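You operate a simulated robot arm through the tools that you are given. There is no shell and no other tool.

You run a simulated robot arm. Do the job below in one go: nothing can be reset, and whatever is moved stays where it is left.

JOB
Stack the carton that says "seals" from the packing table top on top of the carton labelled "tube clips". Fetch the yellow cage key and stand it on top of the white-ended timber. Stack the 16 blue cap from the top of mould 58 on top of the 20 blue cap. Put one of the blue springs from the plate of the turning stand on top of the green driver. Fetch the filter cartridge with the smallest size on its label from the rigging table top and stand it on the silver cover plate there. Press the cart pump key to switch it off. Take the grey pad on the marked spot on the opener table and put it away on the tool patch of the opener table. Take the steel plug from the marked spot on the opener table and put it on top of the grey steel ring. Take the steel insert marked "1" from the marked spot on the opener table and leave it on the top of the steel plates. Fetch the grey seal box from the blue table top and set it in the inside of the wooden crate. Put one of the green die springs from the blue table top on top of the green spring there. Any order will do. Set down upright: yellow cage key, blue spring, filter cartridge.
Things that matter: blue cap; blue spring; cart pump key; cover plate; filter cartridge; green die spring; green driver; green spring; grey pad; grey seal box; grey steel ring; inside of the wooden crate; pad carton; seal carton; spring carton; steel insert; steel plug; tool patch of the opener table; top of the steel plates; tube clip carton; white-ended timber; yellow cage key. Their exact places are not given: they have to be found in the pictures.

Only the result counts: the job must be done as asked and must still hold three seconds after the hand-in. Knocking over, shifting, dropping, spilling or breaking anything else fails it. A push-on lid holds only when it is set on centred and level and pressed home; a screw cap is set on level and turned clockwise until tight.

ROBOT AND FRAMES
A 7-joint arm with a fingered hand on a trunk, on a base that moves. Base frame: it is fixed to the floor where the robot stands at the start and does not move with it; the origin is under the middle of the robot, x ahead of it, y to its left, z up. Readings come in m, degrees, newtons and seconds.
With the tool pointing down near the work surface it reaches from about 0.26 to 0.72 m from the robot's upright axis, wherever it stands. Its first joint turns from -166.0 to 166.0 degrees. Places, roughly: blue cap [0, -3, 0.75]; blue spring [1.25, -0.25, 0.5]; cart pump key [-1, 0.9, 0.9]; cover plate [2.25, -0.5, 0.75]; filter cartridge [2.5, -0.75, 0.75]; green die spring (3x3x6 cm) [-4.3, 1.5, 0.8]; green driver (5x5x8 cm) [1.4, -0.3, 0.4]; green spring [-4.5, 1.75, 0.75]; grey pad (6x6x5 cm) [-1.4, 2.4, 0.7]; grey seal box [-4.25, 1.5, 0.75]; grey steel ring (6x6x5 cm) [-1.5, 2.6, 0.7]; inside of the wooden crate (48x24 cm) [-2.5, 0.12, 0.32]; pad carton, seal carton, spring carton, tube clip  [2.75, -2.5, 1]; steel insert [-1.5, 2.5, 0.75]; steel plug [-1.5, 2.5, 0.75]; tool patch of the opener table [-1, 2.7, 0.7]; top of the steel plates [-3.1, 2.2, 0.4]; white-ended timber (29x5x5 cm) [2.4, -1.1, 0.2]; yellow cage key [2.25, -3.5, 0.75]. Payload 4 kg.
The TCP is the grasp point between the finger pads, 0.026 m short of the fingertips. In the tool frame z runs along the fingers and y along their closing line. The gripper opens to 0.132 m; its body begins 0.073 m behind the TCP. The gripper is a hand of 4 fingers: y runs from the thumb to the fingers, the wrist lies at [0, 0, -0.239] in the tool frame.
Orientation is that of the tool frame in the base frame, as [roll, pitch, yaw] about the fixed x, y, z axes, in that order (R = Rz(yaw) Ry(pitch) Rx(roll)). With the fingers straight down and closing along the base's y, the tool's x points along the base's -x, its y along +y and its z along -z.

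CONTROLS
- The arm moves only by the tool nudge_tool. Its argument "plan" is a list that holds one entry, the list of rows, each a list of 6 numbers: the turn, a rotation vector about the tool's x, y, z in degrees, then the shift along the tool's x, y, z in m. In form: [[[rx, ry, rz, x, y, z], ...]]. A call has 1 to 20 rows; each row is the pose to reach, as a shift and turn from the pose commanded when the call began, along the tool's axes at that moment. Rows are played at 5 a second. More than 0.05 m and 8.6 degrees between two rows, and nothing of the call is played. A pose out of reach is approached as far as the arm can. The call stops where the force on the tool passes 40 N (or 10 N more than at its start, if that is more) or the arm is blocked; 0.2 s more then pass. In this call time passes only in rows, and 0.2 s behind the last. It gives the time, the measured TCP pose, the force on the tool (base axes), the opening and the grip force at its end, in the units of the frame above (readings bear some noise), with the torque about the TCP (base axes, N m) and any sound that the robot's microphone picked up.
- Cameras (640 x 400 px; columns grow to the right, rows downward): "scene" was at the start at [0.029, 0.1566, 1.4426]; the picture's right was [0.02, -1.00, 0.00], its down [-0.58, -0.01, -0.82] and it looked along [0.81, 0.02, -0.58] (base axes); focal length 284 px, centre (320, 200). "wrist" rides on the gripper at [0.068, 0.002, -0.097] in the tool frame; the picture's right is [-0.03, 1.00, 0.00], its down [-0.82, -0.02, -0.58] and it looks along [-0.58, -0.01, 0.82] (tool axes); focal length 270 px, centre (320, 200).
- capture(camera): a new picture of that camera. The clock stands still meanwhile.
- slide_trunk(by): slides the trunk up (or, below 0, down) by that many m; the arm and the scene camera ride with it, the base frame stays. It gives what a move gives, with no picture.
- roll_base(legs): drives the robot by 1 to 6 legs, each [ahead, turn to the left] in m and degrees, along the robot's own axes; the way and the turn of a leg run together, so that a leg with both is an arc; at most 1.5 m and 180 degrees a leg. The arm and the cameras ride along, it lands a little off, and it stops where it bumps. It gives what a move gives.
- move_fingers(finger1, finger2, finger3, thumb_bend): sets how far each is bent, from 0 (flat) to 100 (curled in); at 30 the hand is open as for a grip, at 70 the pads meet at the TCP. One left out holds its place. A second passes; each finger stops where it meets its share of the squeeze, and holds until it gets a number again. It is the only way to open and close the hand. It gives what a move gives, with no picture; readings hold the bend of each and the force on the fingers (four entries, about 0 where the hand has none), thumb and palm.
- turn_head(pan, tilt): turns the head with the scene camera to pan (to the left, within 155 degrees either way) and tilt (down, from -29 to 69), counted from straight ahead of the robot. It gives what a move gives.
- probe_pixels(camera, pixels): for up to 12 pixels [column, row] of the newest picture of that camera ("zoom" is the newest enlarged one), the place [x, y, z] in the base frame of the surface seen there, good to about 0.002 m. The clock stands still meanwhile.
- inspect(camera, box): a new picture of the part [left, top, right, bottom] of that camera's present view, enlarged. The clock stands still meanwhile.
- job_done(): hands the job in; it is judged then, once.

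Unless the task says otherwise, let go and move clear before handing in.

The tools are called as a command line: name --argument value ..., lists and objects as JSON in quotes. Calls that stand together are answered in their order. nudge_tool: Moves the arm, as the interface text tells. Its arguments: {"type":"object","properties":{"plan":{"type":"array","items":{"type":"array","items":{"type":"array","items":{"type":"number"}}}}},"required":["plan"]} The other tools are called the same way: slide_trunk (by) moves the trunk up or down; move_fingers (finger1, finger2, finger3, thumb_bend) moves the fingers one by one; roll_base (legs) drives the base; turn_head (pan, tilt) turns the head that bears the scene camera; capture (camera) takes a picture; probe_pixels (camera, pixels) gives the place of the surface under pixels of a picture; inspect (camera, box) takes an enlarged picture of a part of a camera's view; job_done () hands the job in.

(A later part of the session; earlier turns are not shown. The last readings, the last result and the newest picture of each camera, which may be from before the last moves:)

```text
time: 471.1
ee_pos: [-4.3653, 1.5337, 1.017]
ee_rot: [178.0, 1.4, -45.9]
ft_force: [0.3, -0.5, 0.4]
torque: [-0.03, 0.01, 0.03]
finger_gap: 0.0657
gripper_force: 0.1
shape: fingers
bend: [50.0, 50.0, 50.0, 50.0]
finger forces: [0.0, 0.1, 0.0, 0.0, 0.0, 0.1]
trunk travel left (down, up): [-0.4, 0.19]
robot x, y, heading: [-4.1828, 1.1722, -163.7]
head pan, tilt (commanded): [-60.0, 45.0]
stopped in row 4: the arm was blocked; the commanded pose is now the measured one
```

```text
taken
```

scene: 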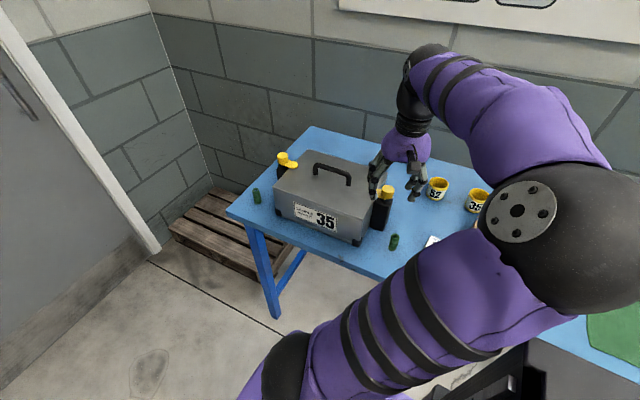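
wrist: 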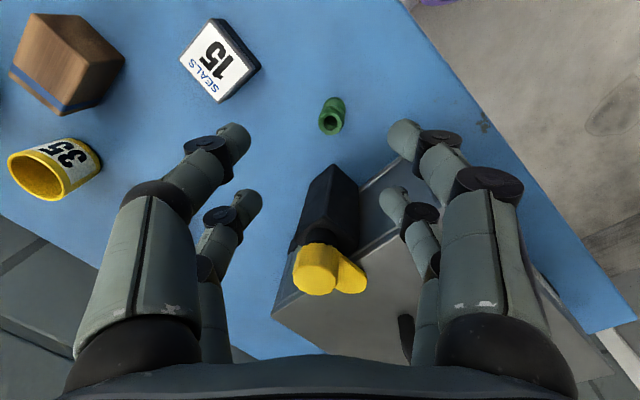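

The elbow seems to have met my own mast because the arm is reaching sideways and close. I'll reposition the base to face the table. First, look at the floor space behind (south).

turn_head --pan 60 --tilt 40

capture --camera "scene"

turn_head --pan 130 --tilt 40

capture --camera "scene"

```text
time: 473.1
ee_pos: [-4.364, 1.5345, 1.0191]
ee_rot: [177.9, 1.2, -46.0]
ft_force: [0.1, 0.5, -0.6]
torque: [-0.01, -0.01, 0.01]
finger_gap: 0.0657
gripper_force: 0.0
shape: fingers
bend: [50.0, 50.0, 50.0, 50.0]
finger forces: [0.1, 0.0, 0.0, 0.0, 0.1, 0.0]
trunk travel left (down, up): [-0.4, 0.19]
robot x, y, heading: [-4.1835, 1.1791, -163.5]
head pan, tilt (commanded): [60.0, 40.0]
```

```text
taken
```

scene: 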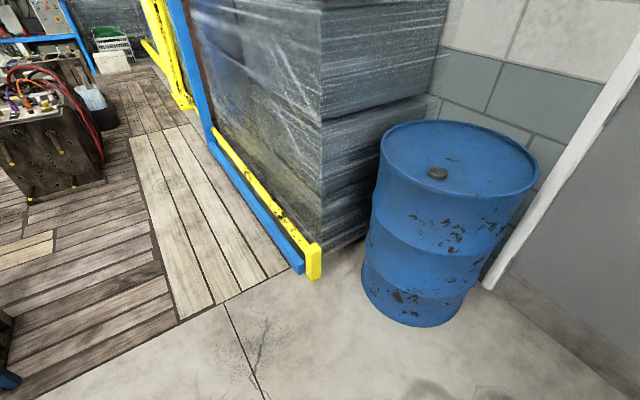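

```text
time: 474.5
ee_pos: [-4.3632, 1.5337, 1.02]
ee_rot: [177.9, 1.3, -46.1]
ft_force: [-0.2, -0.2, 0.0]
torque: [-0.03, -0.02, 0.01]
finger_gap: 0.0657
gripper_force: 0.1
shape: fingers
bend: [50.0, 50.0, 50.0, 50.0]
finger forces: [0.0, 0.0, 0.1, 0.0, 0.1, 0.0]
trunk travel left (down, up): [-0.4, 0.19]
robot x, y, heading: [-4.1843, 1.1738, -163.6]
head pan, tilt (commanded): [130.0, 40.0]
```

```text
taken
```

scene: 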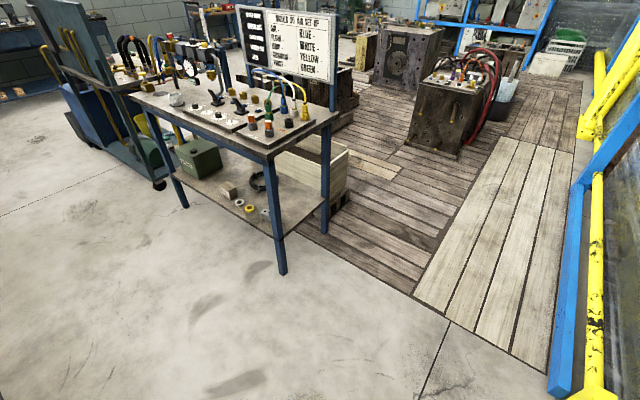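

probe_pixels --camera "scene" --pixels '[[282, 270], [180, 200], [420, 300], [540, 370], [570, 395], [430, 380], [200, 350], [310, 160], [330, 190], [345, 150], [325, 230]]'

turn_head --pan 60 --tilt 40

capture --camera "scene"

probe_pixels --camera "scene" --pixels '[[315, 275], [410, 320], [365, 280], [450, 310], [485, 285], [230, 310], [430, 390]]'

```text
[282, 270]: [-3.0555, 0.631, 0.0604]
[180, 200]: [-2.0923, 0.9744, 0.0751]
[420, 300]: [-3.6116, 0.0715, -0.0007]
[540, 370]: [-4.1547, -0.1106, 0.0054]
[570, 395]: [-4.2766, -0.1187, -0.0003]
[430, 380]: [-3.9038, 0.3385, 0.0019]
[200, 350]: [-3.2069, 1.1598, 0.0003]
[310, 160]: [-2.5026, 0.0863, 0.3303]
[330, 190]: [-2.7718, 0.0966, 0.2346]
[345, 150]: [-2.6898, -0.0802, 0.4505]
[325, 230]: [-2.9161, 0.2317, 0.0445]
```

```text
time: 475.9
ee_pos: [-4.3632, 1.535, 1.0185]
ee_rot: [178.1, 1.3, -46.1]
ft_force: [-0.4, 0.1, -0.6]
torque: [0.03, 0.0, 0.0]
finger_gap: 0.0656
gripper_force: 0.1
shape: fingers
bend: [50.0, 50.0, 50.0, 50.0]
finger forces: [0.0, 0.0, 0.1, 0.1, 0.1, 0.0]
trunk travel left (down, up): [-0.4, 0.19]
robot x, y, heading: [-4.1807, 1.1766, -163.3]
head pan, tilt (commanded): [60.0, 40.0]
```

```text
taken
```

scene: 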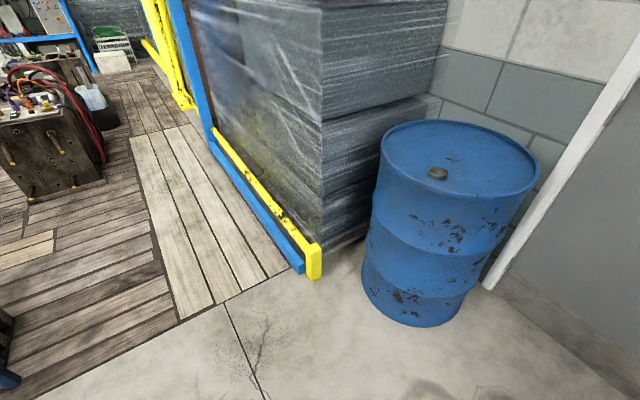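

```text
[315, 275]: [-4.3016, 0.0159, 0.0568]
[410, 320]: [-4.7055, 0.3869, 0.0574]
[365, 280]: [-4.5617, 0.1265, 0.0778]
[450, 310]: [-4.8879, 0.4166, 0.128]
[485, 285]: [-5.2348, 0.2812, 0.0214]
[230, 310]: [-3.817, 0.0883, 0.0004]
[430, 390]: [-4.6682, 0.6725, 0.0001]
```

South is clear floor. I'll bring the arm back in front of the robot (undoing the awkward posture), then turn the base to face the table.

nudge_tool --plan '[[[0, 0, 0, 0, 0, -0.03], [0, 0, 0, 0.0156, 0.0417, -0.05], [0.5, 0.3, 0, 0.0312, 0.0835, -0.05], [1, 0.7, 0, 0.0467, 0.1252, -0.05], [1.5, 1, 0, 0.0623, 0.167, -0.05], [2, 1.3, 0, 0.0779, 0.2087, -0.05], [2, 1.3, 0, 0.0935, 0.2504, -0.05], [2, 1.3, 0, 0.1091, 0.2922, -0.05], [2, 1.3, 0, 0.1246, 0.3339, -0.05], [2, 1.3, 0, 0.1402, 0.3757, -0.05], [2, 1.3, 0, 0.1558, 0.4174, -0.05]]]'

turn_head --pan -30 --tilt 35

capture --camera "scene"

```text
time: 478.3
ee_pos: [-4.5548, 1.131, 1.0814]
ee_rot: [179.6, 0.0, -46.3]
ft_force: [0.0, 0.2, -0.1]
torque: [-0.02, 0.03, -0.01]
finger_gap: 0.0656
gripper_force: 0.0
shape: fingers
bend: [50.0, 50.0, 50.0, 50.0]
finger forces: [0.1, 0.0, 0.0, 0.0, 0.0, 0.0]
trunk travel left (down, up): [-0.4, 0.19]
robot x, y, heading: [-4.1885, 1.1743, -163.7]
head pan, tilt (commanded): [60.0, 40.0]
```

```text
time: 480.0
ee_pos: [-4.5546, 1.1323, 1.0797]
ee_rot: [179.6, 0.1, -46.2]
ft_force: [-0.1, -0.5, -0.4]
torque: [-0.02, -0.04, 0.01]
finger_gap: 0.0659
gripper_force: 0.1
shape: fingers
bend: [50.0, 50.0, 50.0, 50.0]
finger forces: [0.1, 0.0, 0.0, 0.0, 0.0, 0.1]
trunk travel left (down, up): [-0.4, 0.19]
robot x, y, heading: [-4.1834, 1.1738, -163.6]
head pan, tilt (commanded): [-30.0, 35.0]
```

```text
taken
```

scene: 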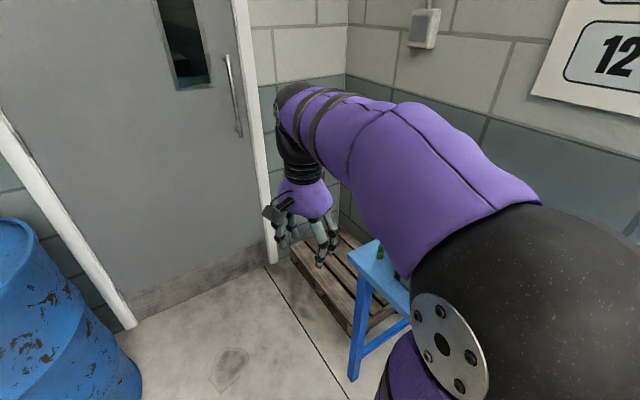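

roll_base --legs '[[0.15, 0], [0, -91], [-0.03, 0]]'

turn_head --pan 10 --tilt 50

capture --camera "scene"

capture --camera "wrist"

```text
time: 486.0
ee_pos: [-4.3717, 1.4756, 1.08]
ee_rot: [179.7, 0.0, -135.1]
ft_force: [-0.6, -0.9, 0.4]
torque: [0.01, 0.01, -0.03]
finger_gap: 0.0654
gripper_force: 0.1
shape: fingers
bend: [50.0, 50.0, 50.0, 50.0]
finger forces: [0.0, 0.0, 0.1, 0.0, 0.0, 0.0]
trunk travel left (down, up): [-0.4, 0.19]
robot x, y, heading: [-4.3183, 1.1059, 107.4]
head pan, tilt (commanded): [-30.0, 35.0]
```

```text
time: 487.0
ee_pos: [-4.3718, 1.4749, 1.0813]
ee_rot: [179.6, 0.1, -135.1]
ft_force: [1.2, 0.4, -0.4]
torque: [-0.02, -0.01, 0.0]
finger_gap: 0.0655
gripper_force: 0.1
shape: fingers
bend: [50.0, 50.0, 50.0, 50.0]
finger forces: [0.1, 0.0, 0.1, 0.0, 0.1, 0.0]
trunk travel left (down, up): [-0.4, 0.19]
robot x, y, heading: [-4.316, 1.1045, 107.3]
head pan, tilt (commanded): [10.0, 50.0]
```

```text
taken
```

scene: 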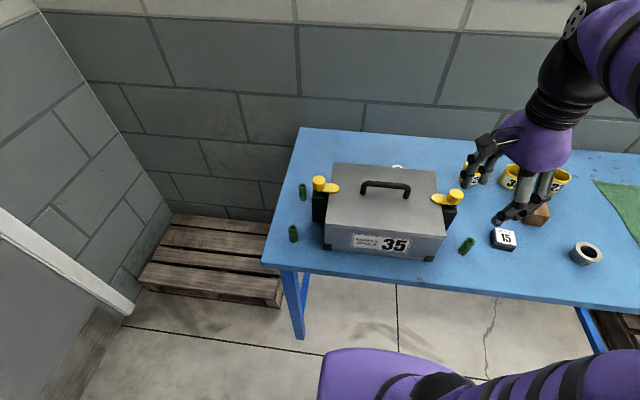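

```text
taken
```

wrist: 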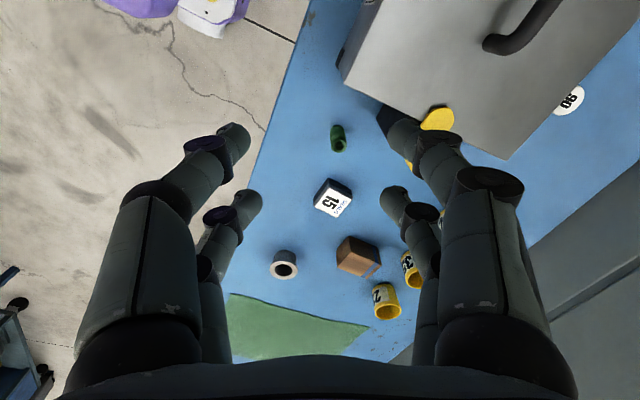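

Now I face the table squarely: die spring at scene (466,245), white-capped spring behind the box (398,167). I'll rotate the hand 109° to yaw -26° while moving above the die spring.

nudge_tool --plan '[[[0, 0, -8.4, -0.006, 0.0018, 0], [0, 0, -16.8, -0.012, 0.0036, 0], [0, 0, -25.1, -0.018, 0.0055, 0], [0, 0, -33.5, -0.0241, 0.0073, 0], [0, 0, -41.9, -0.03, 0.0091, 0], [0, 0, -50.3, -0.0362, 0.0109, 0], [0, 0, -58.6, -0.0422, 0.0128, 0], [0, 0, -67, -0.0482, 0.0146, 0], [0, 0, -75.4, -0.0543, 0.0164, 0], [0, 0, -83.8, -0.0603, 0.0182, 0], [0, 0, -92.1, -0.0663, 0.02, 0], [0, 0, -100.5, -0.0724, 0.0219, 0], [0, 0, -108.9, -0.0784, 0.0237, 0]]]'

capture --camera "wrist"

capture --camera "scene"

```text
time: 489.8
ee_pos: [-4.3337, 1.5478, 1.0791]
ee_rot: [-179.8, 0.4, -26.0]
ft_force: [0.1, -0.1, 0.2]
torque: [0.04, 0.01, 0.02]
finger_gap: 0.0652
gripper_force: 0.0
shape: fingers
bend: [50.0, 50.0, 50.0, 50.0]
finger forces: [0.0, 0.0, 0.1, 0.0, 0.1, 0.1]
trunk travel left (down, up): [-0.4, 0.19]
robot x, y, heading: [-4.3226, 1.104, 107.3]
head pan, tilt (commanded): [10.0, 50.0]
```

```text
taken
```

wrist: 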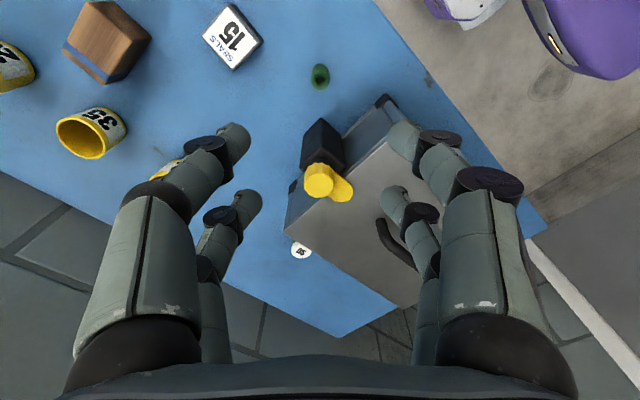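

```text
taken
```

scene: 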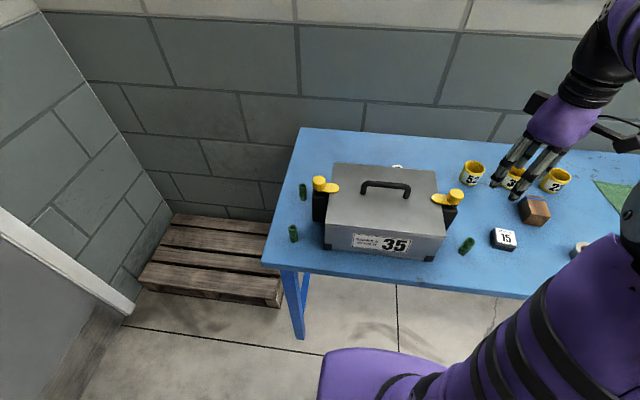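

inspect --camera "wrist" --box '[280, 50, 360, 110]'

inspect --camera "scene" --box '[440, 220, 500, 270]'

probe_pixels --camera "zoom" --pixels '[[290, 150], [275, 150], [310, 150], [290, 140], [290, 165], [270, 240], [240, 60], [190, 80]]'

```text
6.67 times, centred on (320, 80) of wrist
```

zoom: 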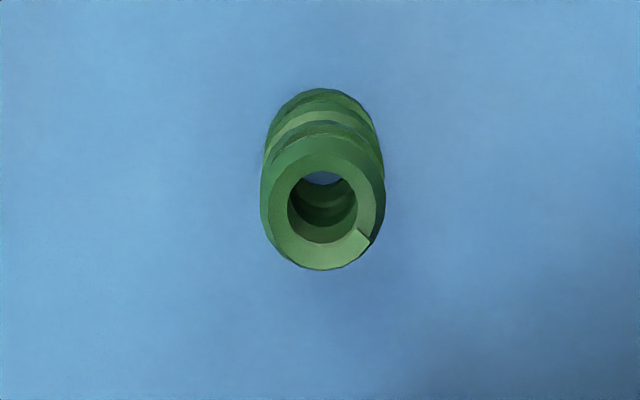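

```text
8.00 times, centred on (470, 245) of scene
```

zoom: 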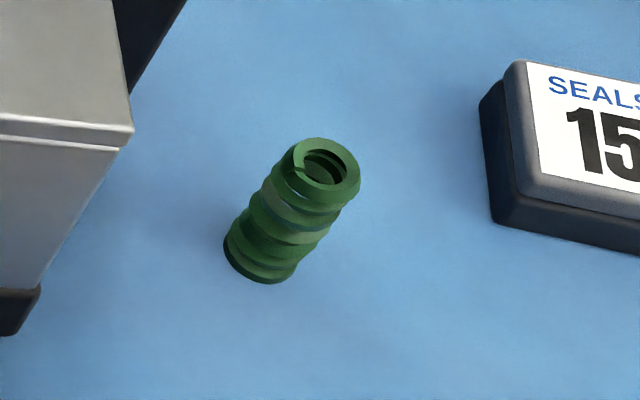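

```text
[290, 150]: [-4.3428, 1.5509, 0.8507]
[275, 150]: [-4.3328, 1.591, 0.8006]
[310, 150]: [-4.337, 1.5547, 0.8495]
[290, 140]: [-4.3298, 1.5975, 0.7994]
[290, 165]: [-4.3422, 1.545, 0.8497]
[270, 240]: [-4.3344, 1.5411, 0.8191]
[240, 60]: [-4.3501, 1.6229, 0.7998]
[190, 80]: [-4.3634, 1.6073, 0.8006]
```

The die spring is centred under the hand (offset ~2 mm). I'll descend 0.217 m so the fingertips hold its upper part, keeping the palm at bottle-cap height.

nudge_tool --plan '[[[0, 0, 0, 0.0005, 0.001, 0.045], [0, 0, 0, 0.0005, 0.001, 0.09], [0, 0, 0, 0.0005, 0.001, 0.13], [0, 0, 0, 0.0005, 0.001, 0.165], [0, 0, 0, 0.0005, 0.001, 0.195]]]'

capture --camera "wrist"

capture --camera "scene"

```text
time: 491.0
ee_pos: [-4.3337, 1.5481, 0.8851]
ee_rot: [-179.8, 0.3, -26.2]
ft_force: [1.0, -0.1, 0.2]
torque: [0.0, 0.02, 0.02]
finger_gap: 0.0655
gripper_force: 0.1
shape: fingers
bend: [50.0, 50.0, 50.0, 50.0]
finger forces: [0.1, 0.1, 0.1, 0.0, 0.0, 0.1]
trunk travel left (down, up): [-0.4, 0.19]
robot x, y, heading: [-4.3217, 1.1059, 107.4]
head pan, tilt (commanded): [10.0, 50.0]
```

```text
taken
```

wrist: 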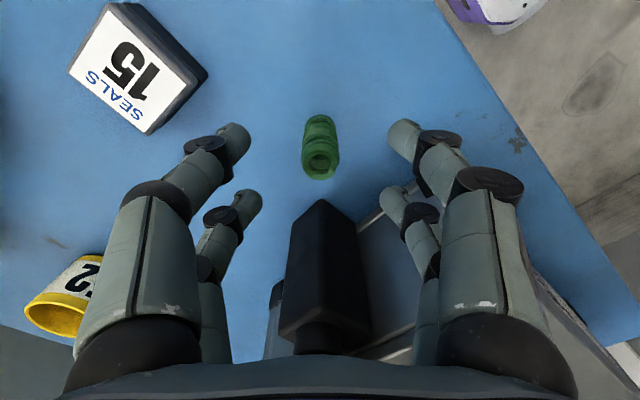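

```text
taken
```

scene: 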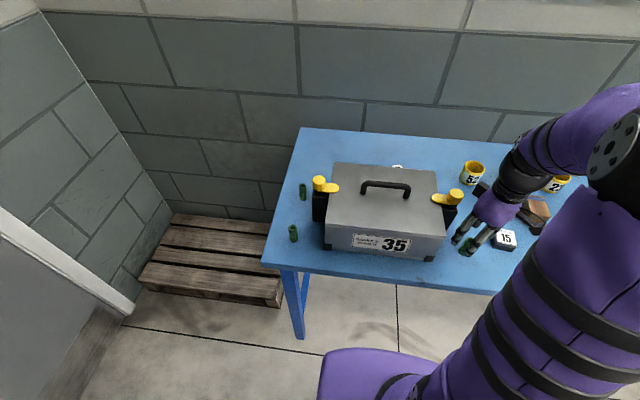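

The spring is centred; palm clearance over the bottle cap is small, so I'll stop at TCP 0.867 (fingertips ~1.8 cm below the spring top) and close gently.

nudge_tool --plan '[[[0, 0, 0, 0, 0, 0.01], [0, 0, 0, 0, 0, 0.018]]]'

move_fingers --finger1 62 --finger2 62 --finger3 62 --thumb_bend 62

capture --camera "wrist"

inspect --camera "wrist" --box '[240, 90, 400, 250]'

```text
time: 491.6
ee_pos: [-4.3342, 1.547, 0.8678]
ee_rot: [-179.8, 0.3, -26.2]
ft_force: [-0.5, -0.6, -0.1]
torque: [-0.02, 0.01, 0.0]
finger_gap: 0.0656
gripper_force: 0.1
shape: fingers
bend: [50.0, 50.0, 50.0, 50.0]
finger forces: [0.1, 0.1, 0.1, 0.0, 0.0, 0.0]
trunk travel left (down, up): [-0.4, 0.19]
robot x, y, heading: [-4.3211, 1.107, 107.3]
head pan, tilt (commanded): [10.0, 50.0]
```

```text
time: 492.6
ee_pos: [-4.3337, 1.5487, 0.8679]
ee_rot: [-179.7, 0.3, -26.1]
ft_force: [-0.7, 0.0, -0.1]
torque: [-0.01, -0.01, 0.04]
finger_gap: 0.0264
gripper_force: 0.0
shape: fingers
bend: [62.0, 62.0, 62.0, 62.0]
finger forces: [0.1, 0.1, 0.0, 0.0, 0.0, 0.0]
trunk travel left (down, up): [-0.4, 0.19]
robot x, y, heading: [-4.3231, 1.1035, 107.6]
head pan, tilt (commanded): [10.0, 50.0]
```

```text
taken
```

wrist: 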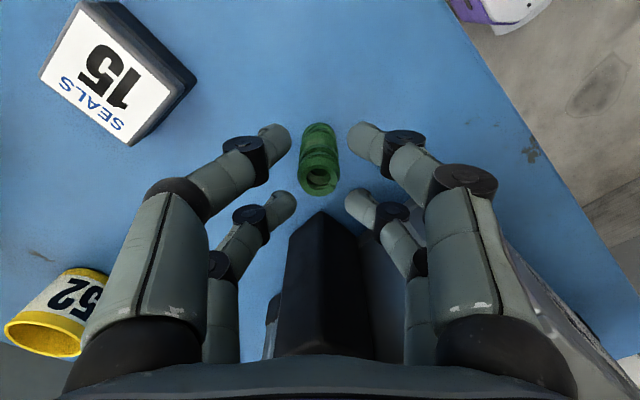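

```text
2.50 times, centred on (320, 170) of wrist
```

zoom: 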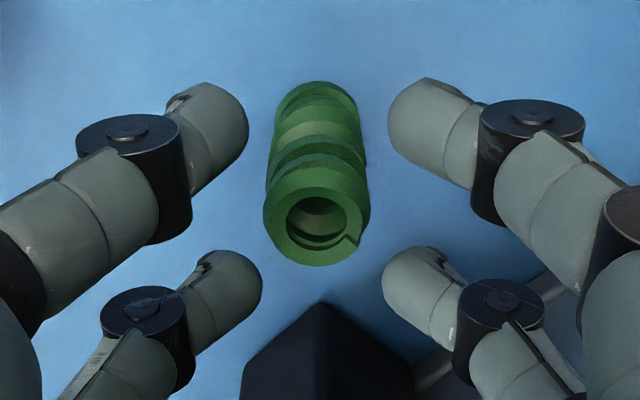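

move_fingers --finger1 67 --finger2 67 --finger3 67 --thumb_bend 67

move_fingers --finger1 70 --finger2 70 --finger3 70 --thumb_bend 70

inspect --camera "wrist" --box '[240, 90, 400, 250]'

```text
time: 493.6
ee_pos: [-4.3339, 1.5483, 0.8673]
ee_rot: [-179.7, 0.3, -26.2]
ft_force: [-0.1, -0.3, -0.3]
torque: [-0.03, 0.01, 0.02]
finger_gap: 0.0105
gripper_force: 0.0
shape: fingers
bend: [67.0, 67.0, 67.0, 67.0]
finger forces: [0.0, 0.0, 0.0, 0.0, 0.0, 0.0]
trunk travel left (down, up): [-0.4, 0.19]
robot x, y, heading: [-4.3186, 1.104, 107.2]
head pan, tilt (commanded): [10.0, 50.0]
```

```text
time: 494.6
ee_pos: [-4.3342, 1.5466, 0.8684]
ee_rot: [-179.9, 0.2, -26.3]
ft_force: [-0.8, 0.2, -0.4]
torque: [0.01, 0.02, 0.03]
finger_gap: 0.0012
gripper_force: 0.0
shape: fingers
bend: [70.0, 70.0, 70.0, 70.0]
finger forces: [0.0, 0.1, 0.0, 0.0, 0.1, 0.0]
trunk travel left (down, up): [-0.4, 0.19]
robot x, y, heading: [-4.3212, 1.1096, 107.4]
head pan, tilt (commanded): [10.0, 50.0]
```

```text
2.50 times, centred on (320, 170) of wrist
```

zoom: 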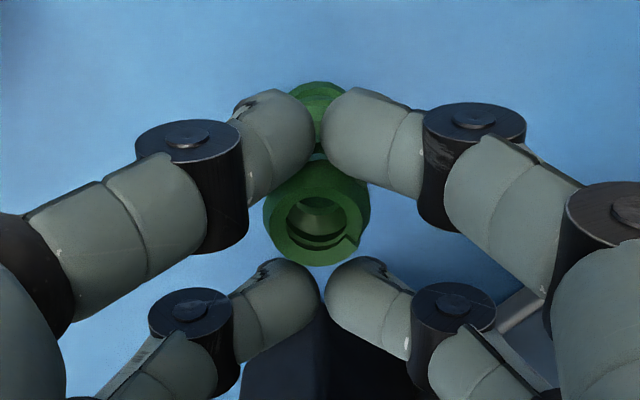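

The die spring is thin enough to slip between the finger pairs. I'll open, shift +18 mm so the far pair (fingers 2 & 3) is centred on it (away from the bottle), and pinch with that pair.

move_fingers --finger1 48 --finger2 57 --finger3 57 --thumb_bend 48

nudge_tool --plan '[[[0, 0, 0, 0.009, 0, 0], [0, 0, 0, 0.0185, 0, 0.0], [0, 0, 0, 0.0185, 0, 0.008]]]'

capture --camera "wrist"

inspect --camera "wrist" --box '[240, 110, 400, 270]'

```text
time: 495.6
ee_pos: [-4.3337, 1.5469, 0.8683]
ee_rot: [-179.8, 0.2, -26.2]
ft_force: [0.1, 0.1, 0.4]
torque: [0.0, 0.02, -0.02]
finger_gap: 0.0722
gripper_force: 0.1
shape: fingers
bend: [48.0, 56.0, 56.0, 48.0]
finger forces: [0.0, 0.1, 0.0, 0.1, 0.0, 0.1]
trunk travel left (down, up): [-0.4, 0.19]
robot x, y, heading: [-4.3214, 1.109, 107.4]
head pan, tilt (commanded): [10.0, 50.0]
```

```text
time: 496.4
ee_pos: [-4.3172, 1.5379, 0.8603]
ee_rot: [-179.9, 0.4, -26.2]
ft_force: [0.3, -0.5, -0.7]
torque: [0.01, -0.03, 0.01]
finger_gap: 0.0721
gripper_force: 0.0
shape: fingers
bend: [48.0, 56.0, 56.0, 48.0]
finger forces: [0.0, 0.0, 0.0, 0.1, 0.0, 0.0]
trunk travel left (down, up): [-0.4, 0.19]
robot x, y, heading: [-4.3208, 1.1082, 107.4]
head pan, tilt (commanded): [10.0, 50.0]
```

```text
taken
```

wrist: 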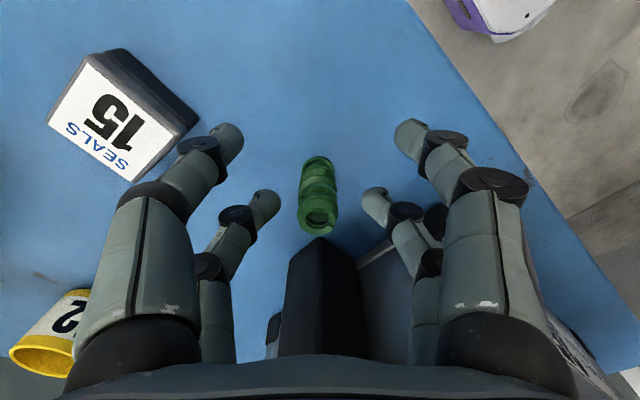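

```text
2.50 times, centred on (320, 190) of wrist
```

zoom: 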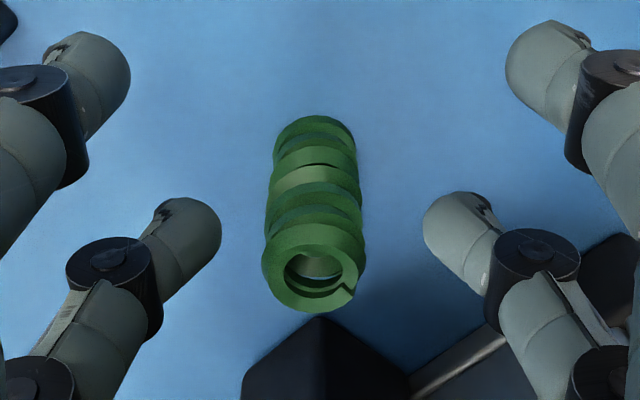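

The spring is now in line with fingers 2 and 3. Closing that pair.

move_fingers --finger2 63 --finger3 63

move_fingers --finger2 68 --finger3 68

inspect --camera "wrist" --box '[240, 110, 400, 270]'

```text
time: 497.4
ee_pos: [-4.3173, 1.5375, 0.8592]
ee_rot: [-179.8, 0.4, -26.2]
ft_force: [-0.3, -0.2, -0.2]
torque: [0.04, 0.02, 0.01]
finger_gap: 0.072
gripper_force: 0.0
shape: fingers
bend: [48.0, 63.0, 63.0, 48.0]
finger forces: [0.0, 0.0, 0.0, 0.0, 0.1, 0.0]
trunk travel left (down, up): [-0.4, 0.19]
robot x, y, heading: [-4.3184, 1.1061, 107.2]
head pan, tilt (commanded): [10.0, 50.0]
```

```text
time: 498.4
ee_pos: [-4.3168, 1.5382, 0.8597]
ee_rot: [-179.9, 0.3, -26.2]
ft_force: [0.1, -1.2, 0.3]
torque: [-0.01, 0.0, -0.01]
finger_gap: 0.072
gripper_force: 2.3
shape: fingers
bend: [48.0, 64.0, 64.0, 48.0]
finger forces: [0.0, 2.6, 2.5, 0.0, 0.1, 0.1]
trunk travel left (down, up): [-0.4, 0.19]
robot x, y, heading: [-4.3205, 1.105, 107.4]
head pan, tilt (commanded): [10.0, 50.0]
```

```text
2.50 times, centred on (320, 190) of wrist
```

zoom: 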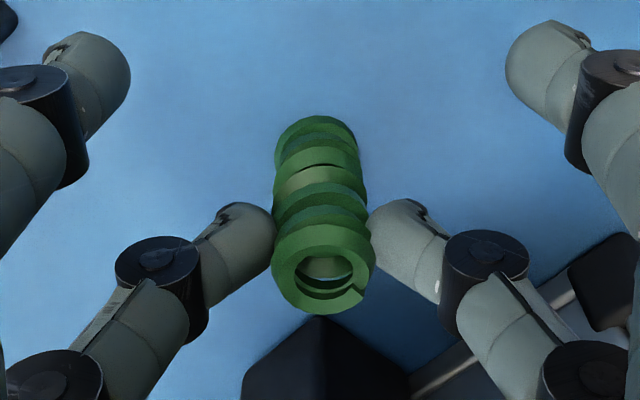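

Good centred pinch. A bit more squeeze, then lift 0.03 m to test before going higher.

move_fingers --finger2 71 --finger3 71

nudge_tool --plan '[[[0, 0, 0, 0, 0, -0.01], [0, 0, 0, 0, 0, -0.03], [0, 0, 0, 0, 0, -0.06], [0, 0, 0, 0, 0, -0.1], [0, 0, 0, 0, 0, -0.14], [0, 0, 0, 0, 0, -0.17]]]'

capture --camera "wrist"

inspect --camera "wrist" --box '[240, 110, 400, 310]'

```text
time: 499.4
ee_pos: [-4.3187, 1.5379, 0.8593]
ee_rot: [-179.8, 0.3, -26.2]
ft_force: [0.8, 0.3, -0.5]
torque: [0.01, 0.0, -0.02]
finger_gap: 0.0721
gripper_force: 5.1
shape: fingers
bend: [48.0, 66.0, 66.0, 48.0]
finger forces: [0.0, 5.4, 5.4, 0.0, 0.1, 0.0]
trunk travel left (down, up): [-0.4, 0.19]
robot x, y, heading: [-4.3185, 1.1078, 107.1]
head pan, tilt (commanded): [10.0, 50.0]
```

```text
time: 500.8
ee_pos: [-4.3167, 1.5372, 1.0312]
ee_rot: [-179.8, 0.3, -26.2]
ft_force: [-0.6, 0.3, -0.5]
torque: [-0.01, 0.04, 0.0]
finger_gap: 0.0723
gripper_force: 4.8
shape: fingers
bend: [48.0, 66.0, 66.0, 48.0]
finger forces: [0.0, 5.3, 5.2, 0.0, 0.0, 0.1]
trunk travel left (down, up): [-0.4, 0.19]
robot x, y, heading: [-4.3197, 1.1061, 107.5]
head pan, tilt (commanded): [10.0, 50.0]
```

```text
taken
```

wrist: 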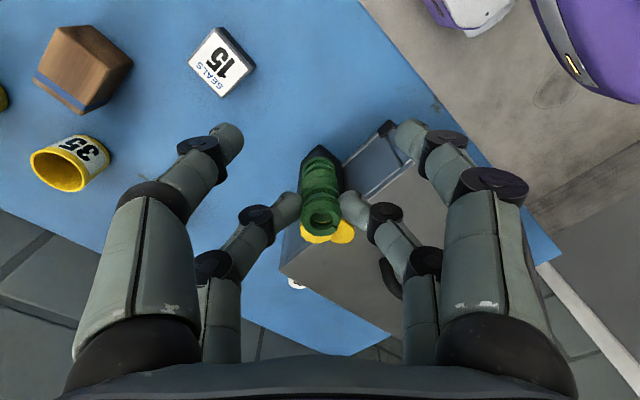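

```text
2.00 times, centred on (320, 210) of wrist
```

zoom: 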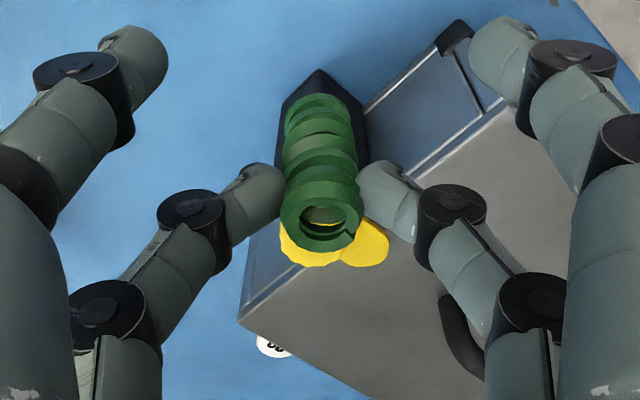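

The spring hangs steady in the pinch. I'll flatten the unused fingers, and zoom the scene camera on the white cap behind the toolbox to locate it.

move_fingers --finger1 5 --thumb_bend 5

capture --camera "scene"

inspect --camera "scene" --box '[360, 150, 440, 210]'

capture --camera "wrist"

```text
time: 501.8
ee_pos: [-4.3177, 1.5378, 1.0307]
ee_rot: [-179.8, 0.3, -26.2]
ft_force: [0.1, -0.7, -0.3]
torque: [-0.01, 0.0, -0.03]
finger_gap: 0.1802
gripper_force: 5.6
shape: fingers
bend: [5.0, 66.0, 66.0, 5.0]
finger forces: [0.0, 5.3, 5.2, 0.1, 0.0, 0.0]
trunk travel left (down, up): [-0.4, 0.19]
robot x, y, heading: [-4.3185, 1.104, 107.5]
head pan, tilt (commanded): [10.0, 50.0]
```

```text
taken
```

scene: 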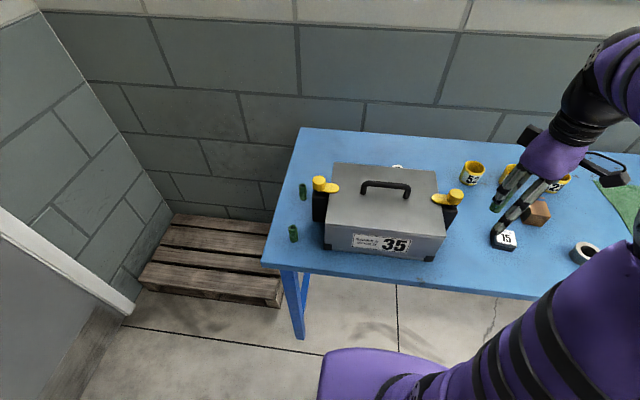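

```text
6.67 times, centred on (400, 180) of scene
```

zoom: 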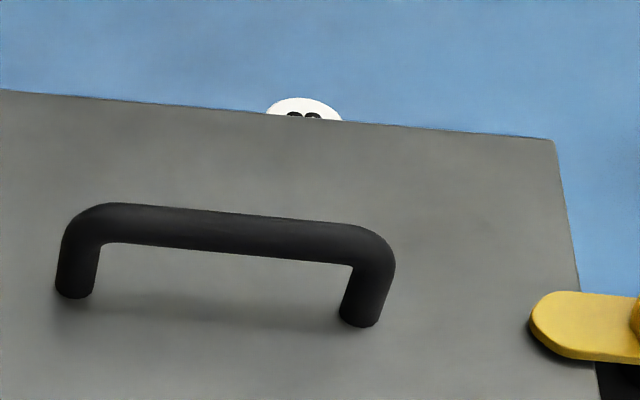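

```text
taken
```

wrist: 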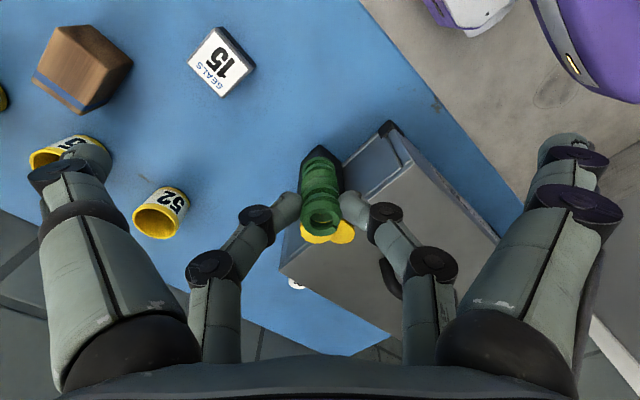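

probe_pixels --camera "zoom" --pixels '[[304, 101], [304, 112], [272, 110], [335, 115], [200, 112], [540, 145], [400, 130], [300, 125], [230, 215], [304, 92]]'

probe_pixels --camera "wrist" --pixels '[[296, 283], [291, 280], [302, 285], [296, 288], [280, 265], [330, 290], [322, 218], [309, 215], [336, 215]]'

```text
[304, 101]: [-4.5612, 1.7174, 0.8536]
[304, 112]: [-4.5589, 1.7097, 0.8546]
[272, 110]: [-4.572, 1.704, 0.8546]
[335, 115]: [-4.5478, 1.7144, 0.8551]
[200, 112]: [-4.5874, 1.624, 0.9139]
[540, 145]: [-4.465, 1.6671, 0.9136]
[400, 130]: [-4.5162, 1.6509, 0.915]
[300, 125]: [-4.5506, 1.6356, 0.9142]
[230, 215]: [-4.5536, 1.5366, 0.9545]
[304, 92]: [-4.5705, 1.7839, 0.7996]
```

```text
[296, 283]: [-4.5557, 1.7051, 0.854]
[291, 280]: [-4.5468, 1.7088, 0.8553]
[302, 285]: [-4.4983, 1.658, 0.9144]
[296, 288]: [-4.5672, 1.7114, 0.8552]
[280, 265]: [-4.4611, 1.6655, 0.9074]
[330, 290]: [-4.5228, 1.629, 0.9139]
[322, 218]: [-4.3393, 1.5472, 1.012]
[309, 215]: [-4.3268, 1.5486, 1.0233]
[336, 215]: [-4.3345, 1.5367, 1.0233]
```

Cap centre is (-4.5575,1.7035), radius 1.6 cm, top 0.855; toolbox top is 0.914 with its north face 6.5 cm south of the cap. I'll rotate the hand to yaw -70.7° and carry the spring over the cap at a safe height.

nudge_tool --plan '[[[0, 0, 0, 0, 0, -0.02], [0, 0, 6.4, -0.0394, -0.0043, -0.02], [0, 0, 12.7, -0.0788, -0.0085, -0.02], [0, 0, 19.1, -0.1182, -0.0128, -0.02], [0, 0, 25.4, -0.1575, -0.0171, -0.02], [0, 0, 31.8, -0.1969, -0.0214, -0.02], [0, 0, 38.1, -0.2363, -0.0256, -0.02], [0, 0, 44.5, -0.2757, -0.0299, -0.02]]]'

capture --camera "wrist"

capture --camera "scene"

```text
time: 503.6
ee_pos: [-4.5532, 1.6882, 1.0505]
ee_rot: [179.9, 0.4, -70.8]
ft_force: [-0.1, -0.1, -1.6]
torque: [-0.02, 0.0, 0.02]
finger_gap: 0.1799
gripper_force: 5.4
shape: fingers
bend: [5.0, 66.0, 66.0, 5.0]
finger forces: [0.0, 5.2, 5.1, 0.1, 0.1, 0.0]
trunk travel left (down, up): [-0.4, 0.19]
robot x, y, heading: [-4.3192, 1.1043, 107.5]
head pan, tilt (commanded): [10.0, 50.0]
```

```text
taken
```

wrist: 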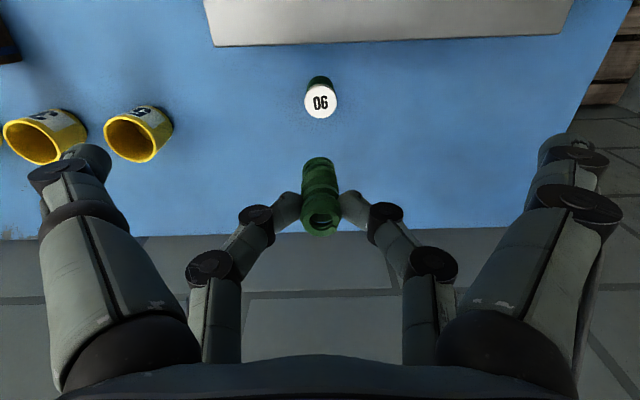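

```text
taken
```

scene: 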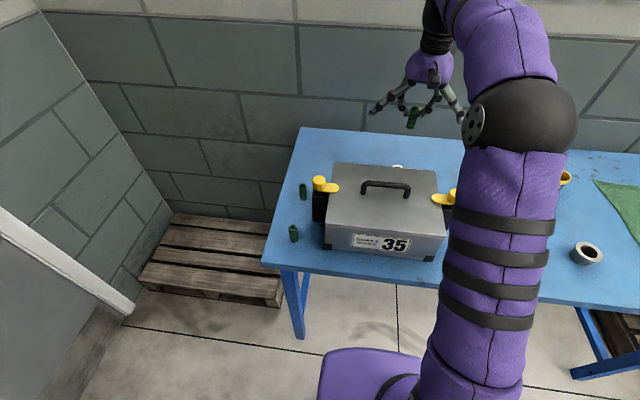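

The cap is clearly visible at wrist (321,98) with the spring at (320,220). I'll zoom and probe both for alignment.

inspect --camera "wrist" --box '[280, 60, 360, 130]'

probe_pixels --camera "wrist" --pixels '[[321, 102], [305, 102], [337, 102], [321, 88], [321, 117], [320, 228], [306, 220], [336, 220], [321, 207], [321, 234]]'

```text
5.71 times, centred on (320, 95) of wrist
```

zoom: 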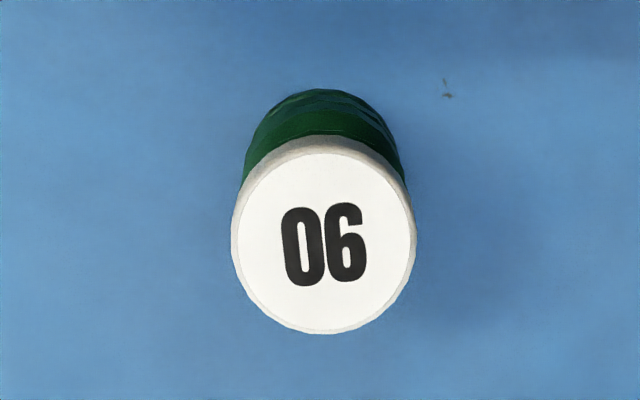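

```text
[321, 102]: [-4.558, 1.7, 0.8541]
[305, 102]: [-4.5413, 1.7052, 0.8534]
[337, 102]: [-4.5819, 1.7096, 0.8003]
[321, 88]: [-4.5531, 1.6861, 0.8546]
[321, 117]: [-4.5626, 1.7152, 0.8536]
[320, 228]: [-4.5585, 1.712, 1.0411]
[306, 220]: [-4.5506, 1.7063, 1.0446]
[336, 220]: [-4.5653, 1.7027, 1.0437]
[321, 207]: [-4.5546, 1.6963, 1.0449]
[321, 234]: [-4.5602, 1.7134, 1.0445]
```

Spring (-4.5577,1.7047) vs cap (-4.5575,1.7005): shift +4.5 mm in tool x, then lower 0.128 m.

nudge_tool --plan '[[[0, 0, 0, 0.0045, 0.001, 0.02], [0, 0, 0, 0.0045, 0.001, 0.06], [0, 0, 0, 0.0045, 0.001, 0.1], [0, 0, 0, 0.0045, 0.001, 0.12], [0, 0, 0, 0.0045, 0.001, 0.128]]]'

capture --camera "wrist"

inspect --camera "wrist" --box '[260, 120, 380, 260]'

inspect --camera "scene" --box '[330, 80, 480, 240]'

```text
time: 504.8
ee_pos: [-4.552, 1.6832, 0.9229]
ee_rot: [180.0, 0.4, -70.7]
ft_force: [0.9, 0.3, -0.5]
torque: [-0.04, 0.0, 0.0]
finger_gap: 0.1804
gripper_force: 4.6
shape: fingers
bend: [5.0, 66.0, 66.0, 5.0]
finger forces: [0.0, 5.2, 5.1, 0.1, 0.0, 0.0]
trunk travel left (down, up): [-0.4, 0.19]
robot x, y, heading: [-4.3187, 1.1042, 107.5]
head pan, tilt (commanded): [10.0, 50.0]
```

```text
taken
```

wrist: 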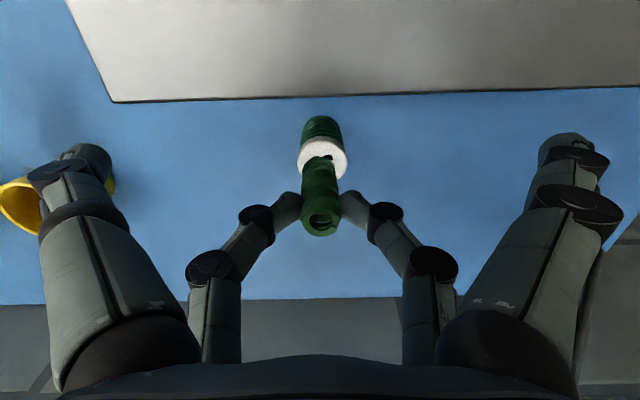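

```text
2.86 times, centred on (320, 190) of wrist
```

zoom: 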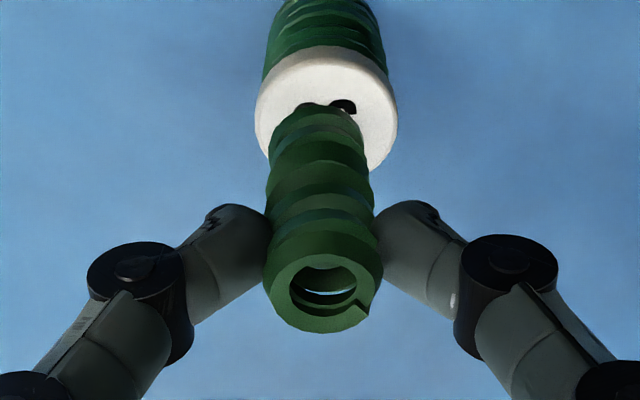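

```text
2.50 times, centred on (405, 160) of scene
```

zoom: 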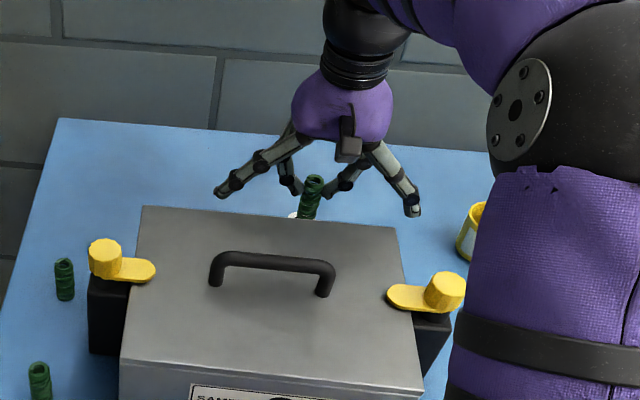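

Spring and cap are aligned within ~2 mm; about 9 mm remain. Lowering.

nudge_tool --plan '[[[0, 0, 0, 0.001, 0, 0.004], [0, 0, 0, 0.001, 0, 0.007]]]'

nudge_tool --plan '[[[0, 0, 0, 0, 0, 0.001], [0, 0, 0, 0, 0, 0.002]]]'

inspect --camera "wrist" --box '[260, 120, 380, 260]'

```text
time: 505.4
ee_pos: [-4.5488, 1.6816, 0.916]
ee_rot: [179.9, 0.4, -70.7]
ft_force: [0.3, 0.3, 0.0]
torque: [-0.01, 0.0, 0.0]
finger_gap: 0.1803
gripper_force: 5.5
shape: fingers
bend: [5.0, 66.0, 66.0, 5.0]
finger forces: [0.1, 5.2, 5.1, 0.1, 0.0, 0.1]
trunk travel left (down, up): [-0.4, 0.19]
robot x, y, heading: [-4.3219, 1.104, 107.2]
head pan, tilt (commanded): [10.0, 50.0]
```

```text
time: 506.0
ee_pos: [-4.5494, 1.6829, 0.9146]
ee_rot: [179.9, 0.5, -70.7]
ft_force: [0.3, 0.0, -0.8]
torque: [0.01, 0.01, 0.0]
finger_gap: 0.1804
gripper_force: 5.3
shape: fingers
bend: [5.0, 66.0, 66.0, 5.0]
finger forces: [0.1, 5.2, 5.0, 0.0, 0.0, 0.0]
trunk travel left (down, up): [-0.4, 0.19]
robot x, y, heading: [-4.3191, 1.1067, 107.3]
head pan, tilt (commanded): [10.0, 50.0]
```

```text
2.86 times, centred on (320, 190) of wrist
```

zoom: 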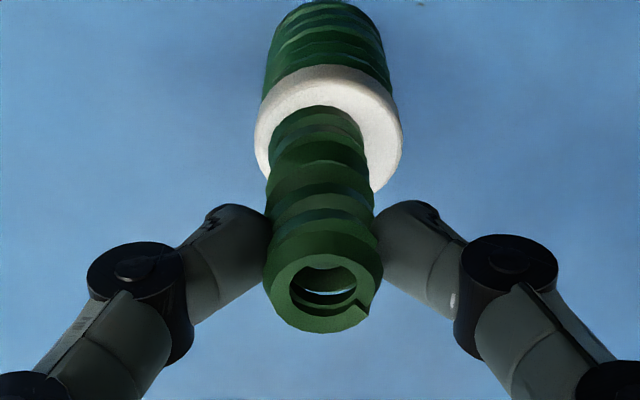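

nudge_tool --plan '[[[0, 0, 0, 0, 0.001, 0.001], [0, 0, 0, 0, 0.001, 0.002]]]'

nudge_tool --plan '[[[0, 0, 0, 0, 0, 0.001]]]'

capture --camera "wrist"

probe_pixels --camera "wrist" --pixels '[[307, 220], [336, 220], [321, 206], [321, 234], [300, 165], [345, 165], [320, 150], [345, 180]]'

```text
time: 506.6
ee_pos: [-4.5515, 1.6816, 0.9124]
ee_rot: [179.9, 0.4, -70.7]
ft_force: [-0.6, 0.2, -0.6]
torque: [-0.01, -0.01, 0.03]
finger_gap: 0.1802
gripper_force: 5.5
shape: fingers
bend: [5.0, 66.0, 66.0, 5.0]
finger forces: [0.1, 5.3, 5.2, 0.1, 0.0, 0.0]
trunk travel left (down, up): [-0.4, 0.19]
robot x, y, heading: [-4.3203, 1.1031, 107.3]
head pan, tilt (commanded): [10.0, 50.0]
```

```text
time: 507.0
ee_pos: [-4.5518, 1.6822, 0.9121]
ee_rot: [179.8, 0.4, -70.7]
ft_force: [0.4, 0.1, 2.1]
torque: [0.03, -0.01, 0.04]
finger_gap: 0.18
gripper_force: 5.4
shape: fingers
bend: [5.0, 67.0, 66.0, 5.0]
finger forces: [0.0, 5.3, 5.7, 0.1, 0.0, 0.1]
trunk travel left (down, up): [-0.4, 0.19]
robot x, y, heading: [-4.3223, 1.1055, 107.2]
head pan, tilt (commanded): [10.0, 50.0]
```

```text
taken
```

wrist: 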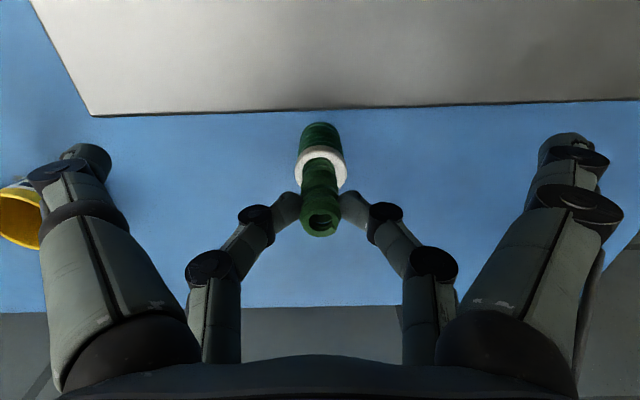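

```text
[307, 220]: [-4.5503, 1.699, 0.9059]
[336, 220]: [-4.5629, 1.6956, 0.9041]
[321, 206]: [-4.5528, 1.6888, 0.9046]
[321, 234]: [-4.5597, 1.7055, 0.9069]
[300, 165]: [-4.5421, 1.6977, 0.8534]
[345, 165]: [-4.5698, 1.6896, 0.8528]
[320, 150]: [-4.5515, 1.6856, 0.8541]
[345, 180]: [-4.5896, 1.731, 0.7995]
```

Contact made (+2 N), spring top at 0.905, centred over the cap. I'll release the pinch gently.

move_fingers --finger2 65 --finger3 65

move_fingers --finger2 62 --finger3 62

capture --camera "wrist"

inspect --camera "wrist" --box '[260, 110, 380, 250]'

```text
time: 508.0
ee_pos: [-4.5514, 1.6804, 0.9111]
ee_rot: [179.9, 0.4, -70.8]
ft_force: [0.7, 0.4, 2.2]
torque: [0.03, 0.03, -0.04]
finger_gap: 0.1802
gripper_force: 0.5
shape: fingers
bend: [5.0, 64.0, 64.0, 5.0]
finger forces: [0.1, 0.9, 1.4, 0.0, 0.0, 0.1]
trunk travel left (down, up): [-0.4, 0.19]
robot x, y, heading: [-4.32, 1.1099, 107.5]
head pan, tilt (commanded): [10.0, 50.0]
```

```text
time: 509.0
ee_pos: [-4.5512, 1.6814, 0.9126]
ee_rot: [179.8, 0.4, -70.7]
ft_force: [0.5, -0.5, 0.5]
torque: [0.0, 0.0, -0.03]
finger_gap: 0.1803
gripper_force: 0.1
shape: fingers
bend: [5.0, 62.0, 62.0, 5.0]
finger forces: [0.0, 0.1, 0.0, 0.0, 0.1, 0.0]
trunk travel left (down, up): [-0.4, 0.19]
robot x, y, heading: [-4.3212, 1.1033, 107.2]
head pan, tilt (commanded): [10.0, 50.0]
```

```text
taken
```

wrist: 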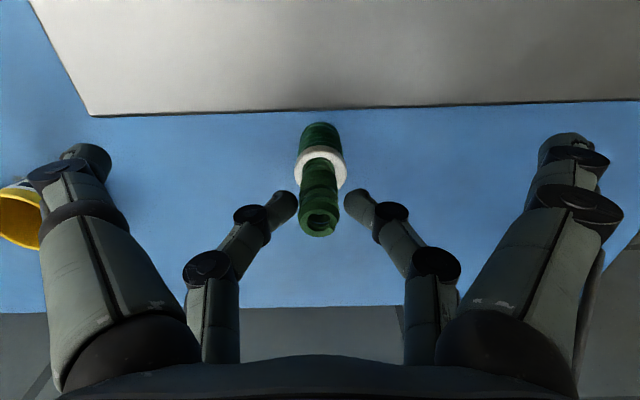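

```text
2.86 times, centred on (320, 180) of wrist
```

zoom: 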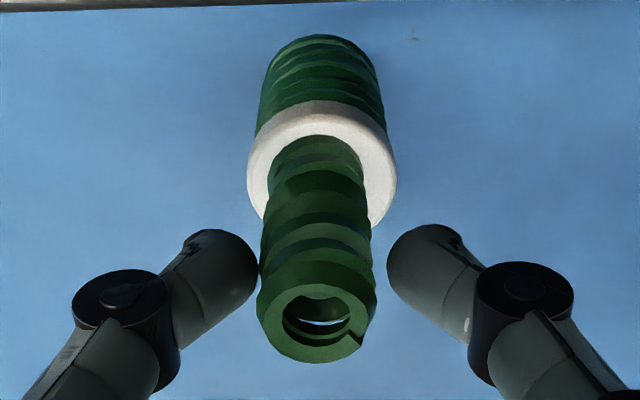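

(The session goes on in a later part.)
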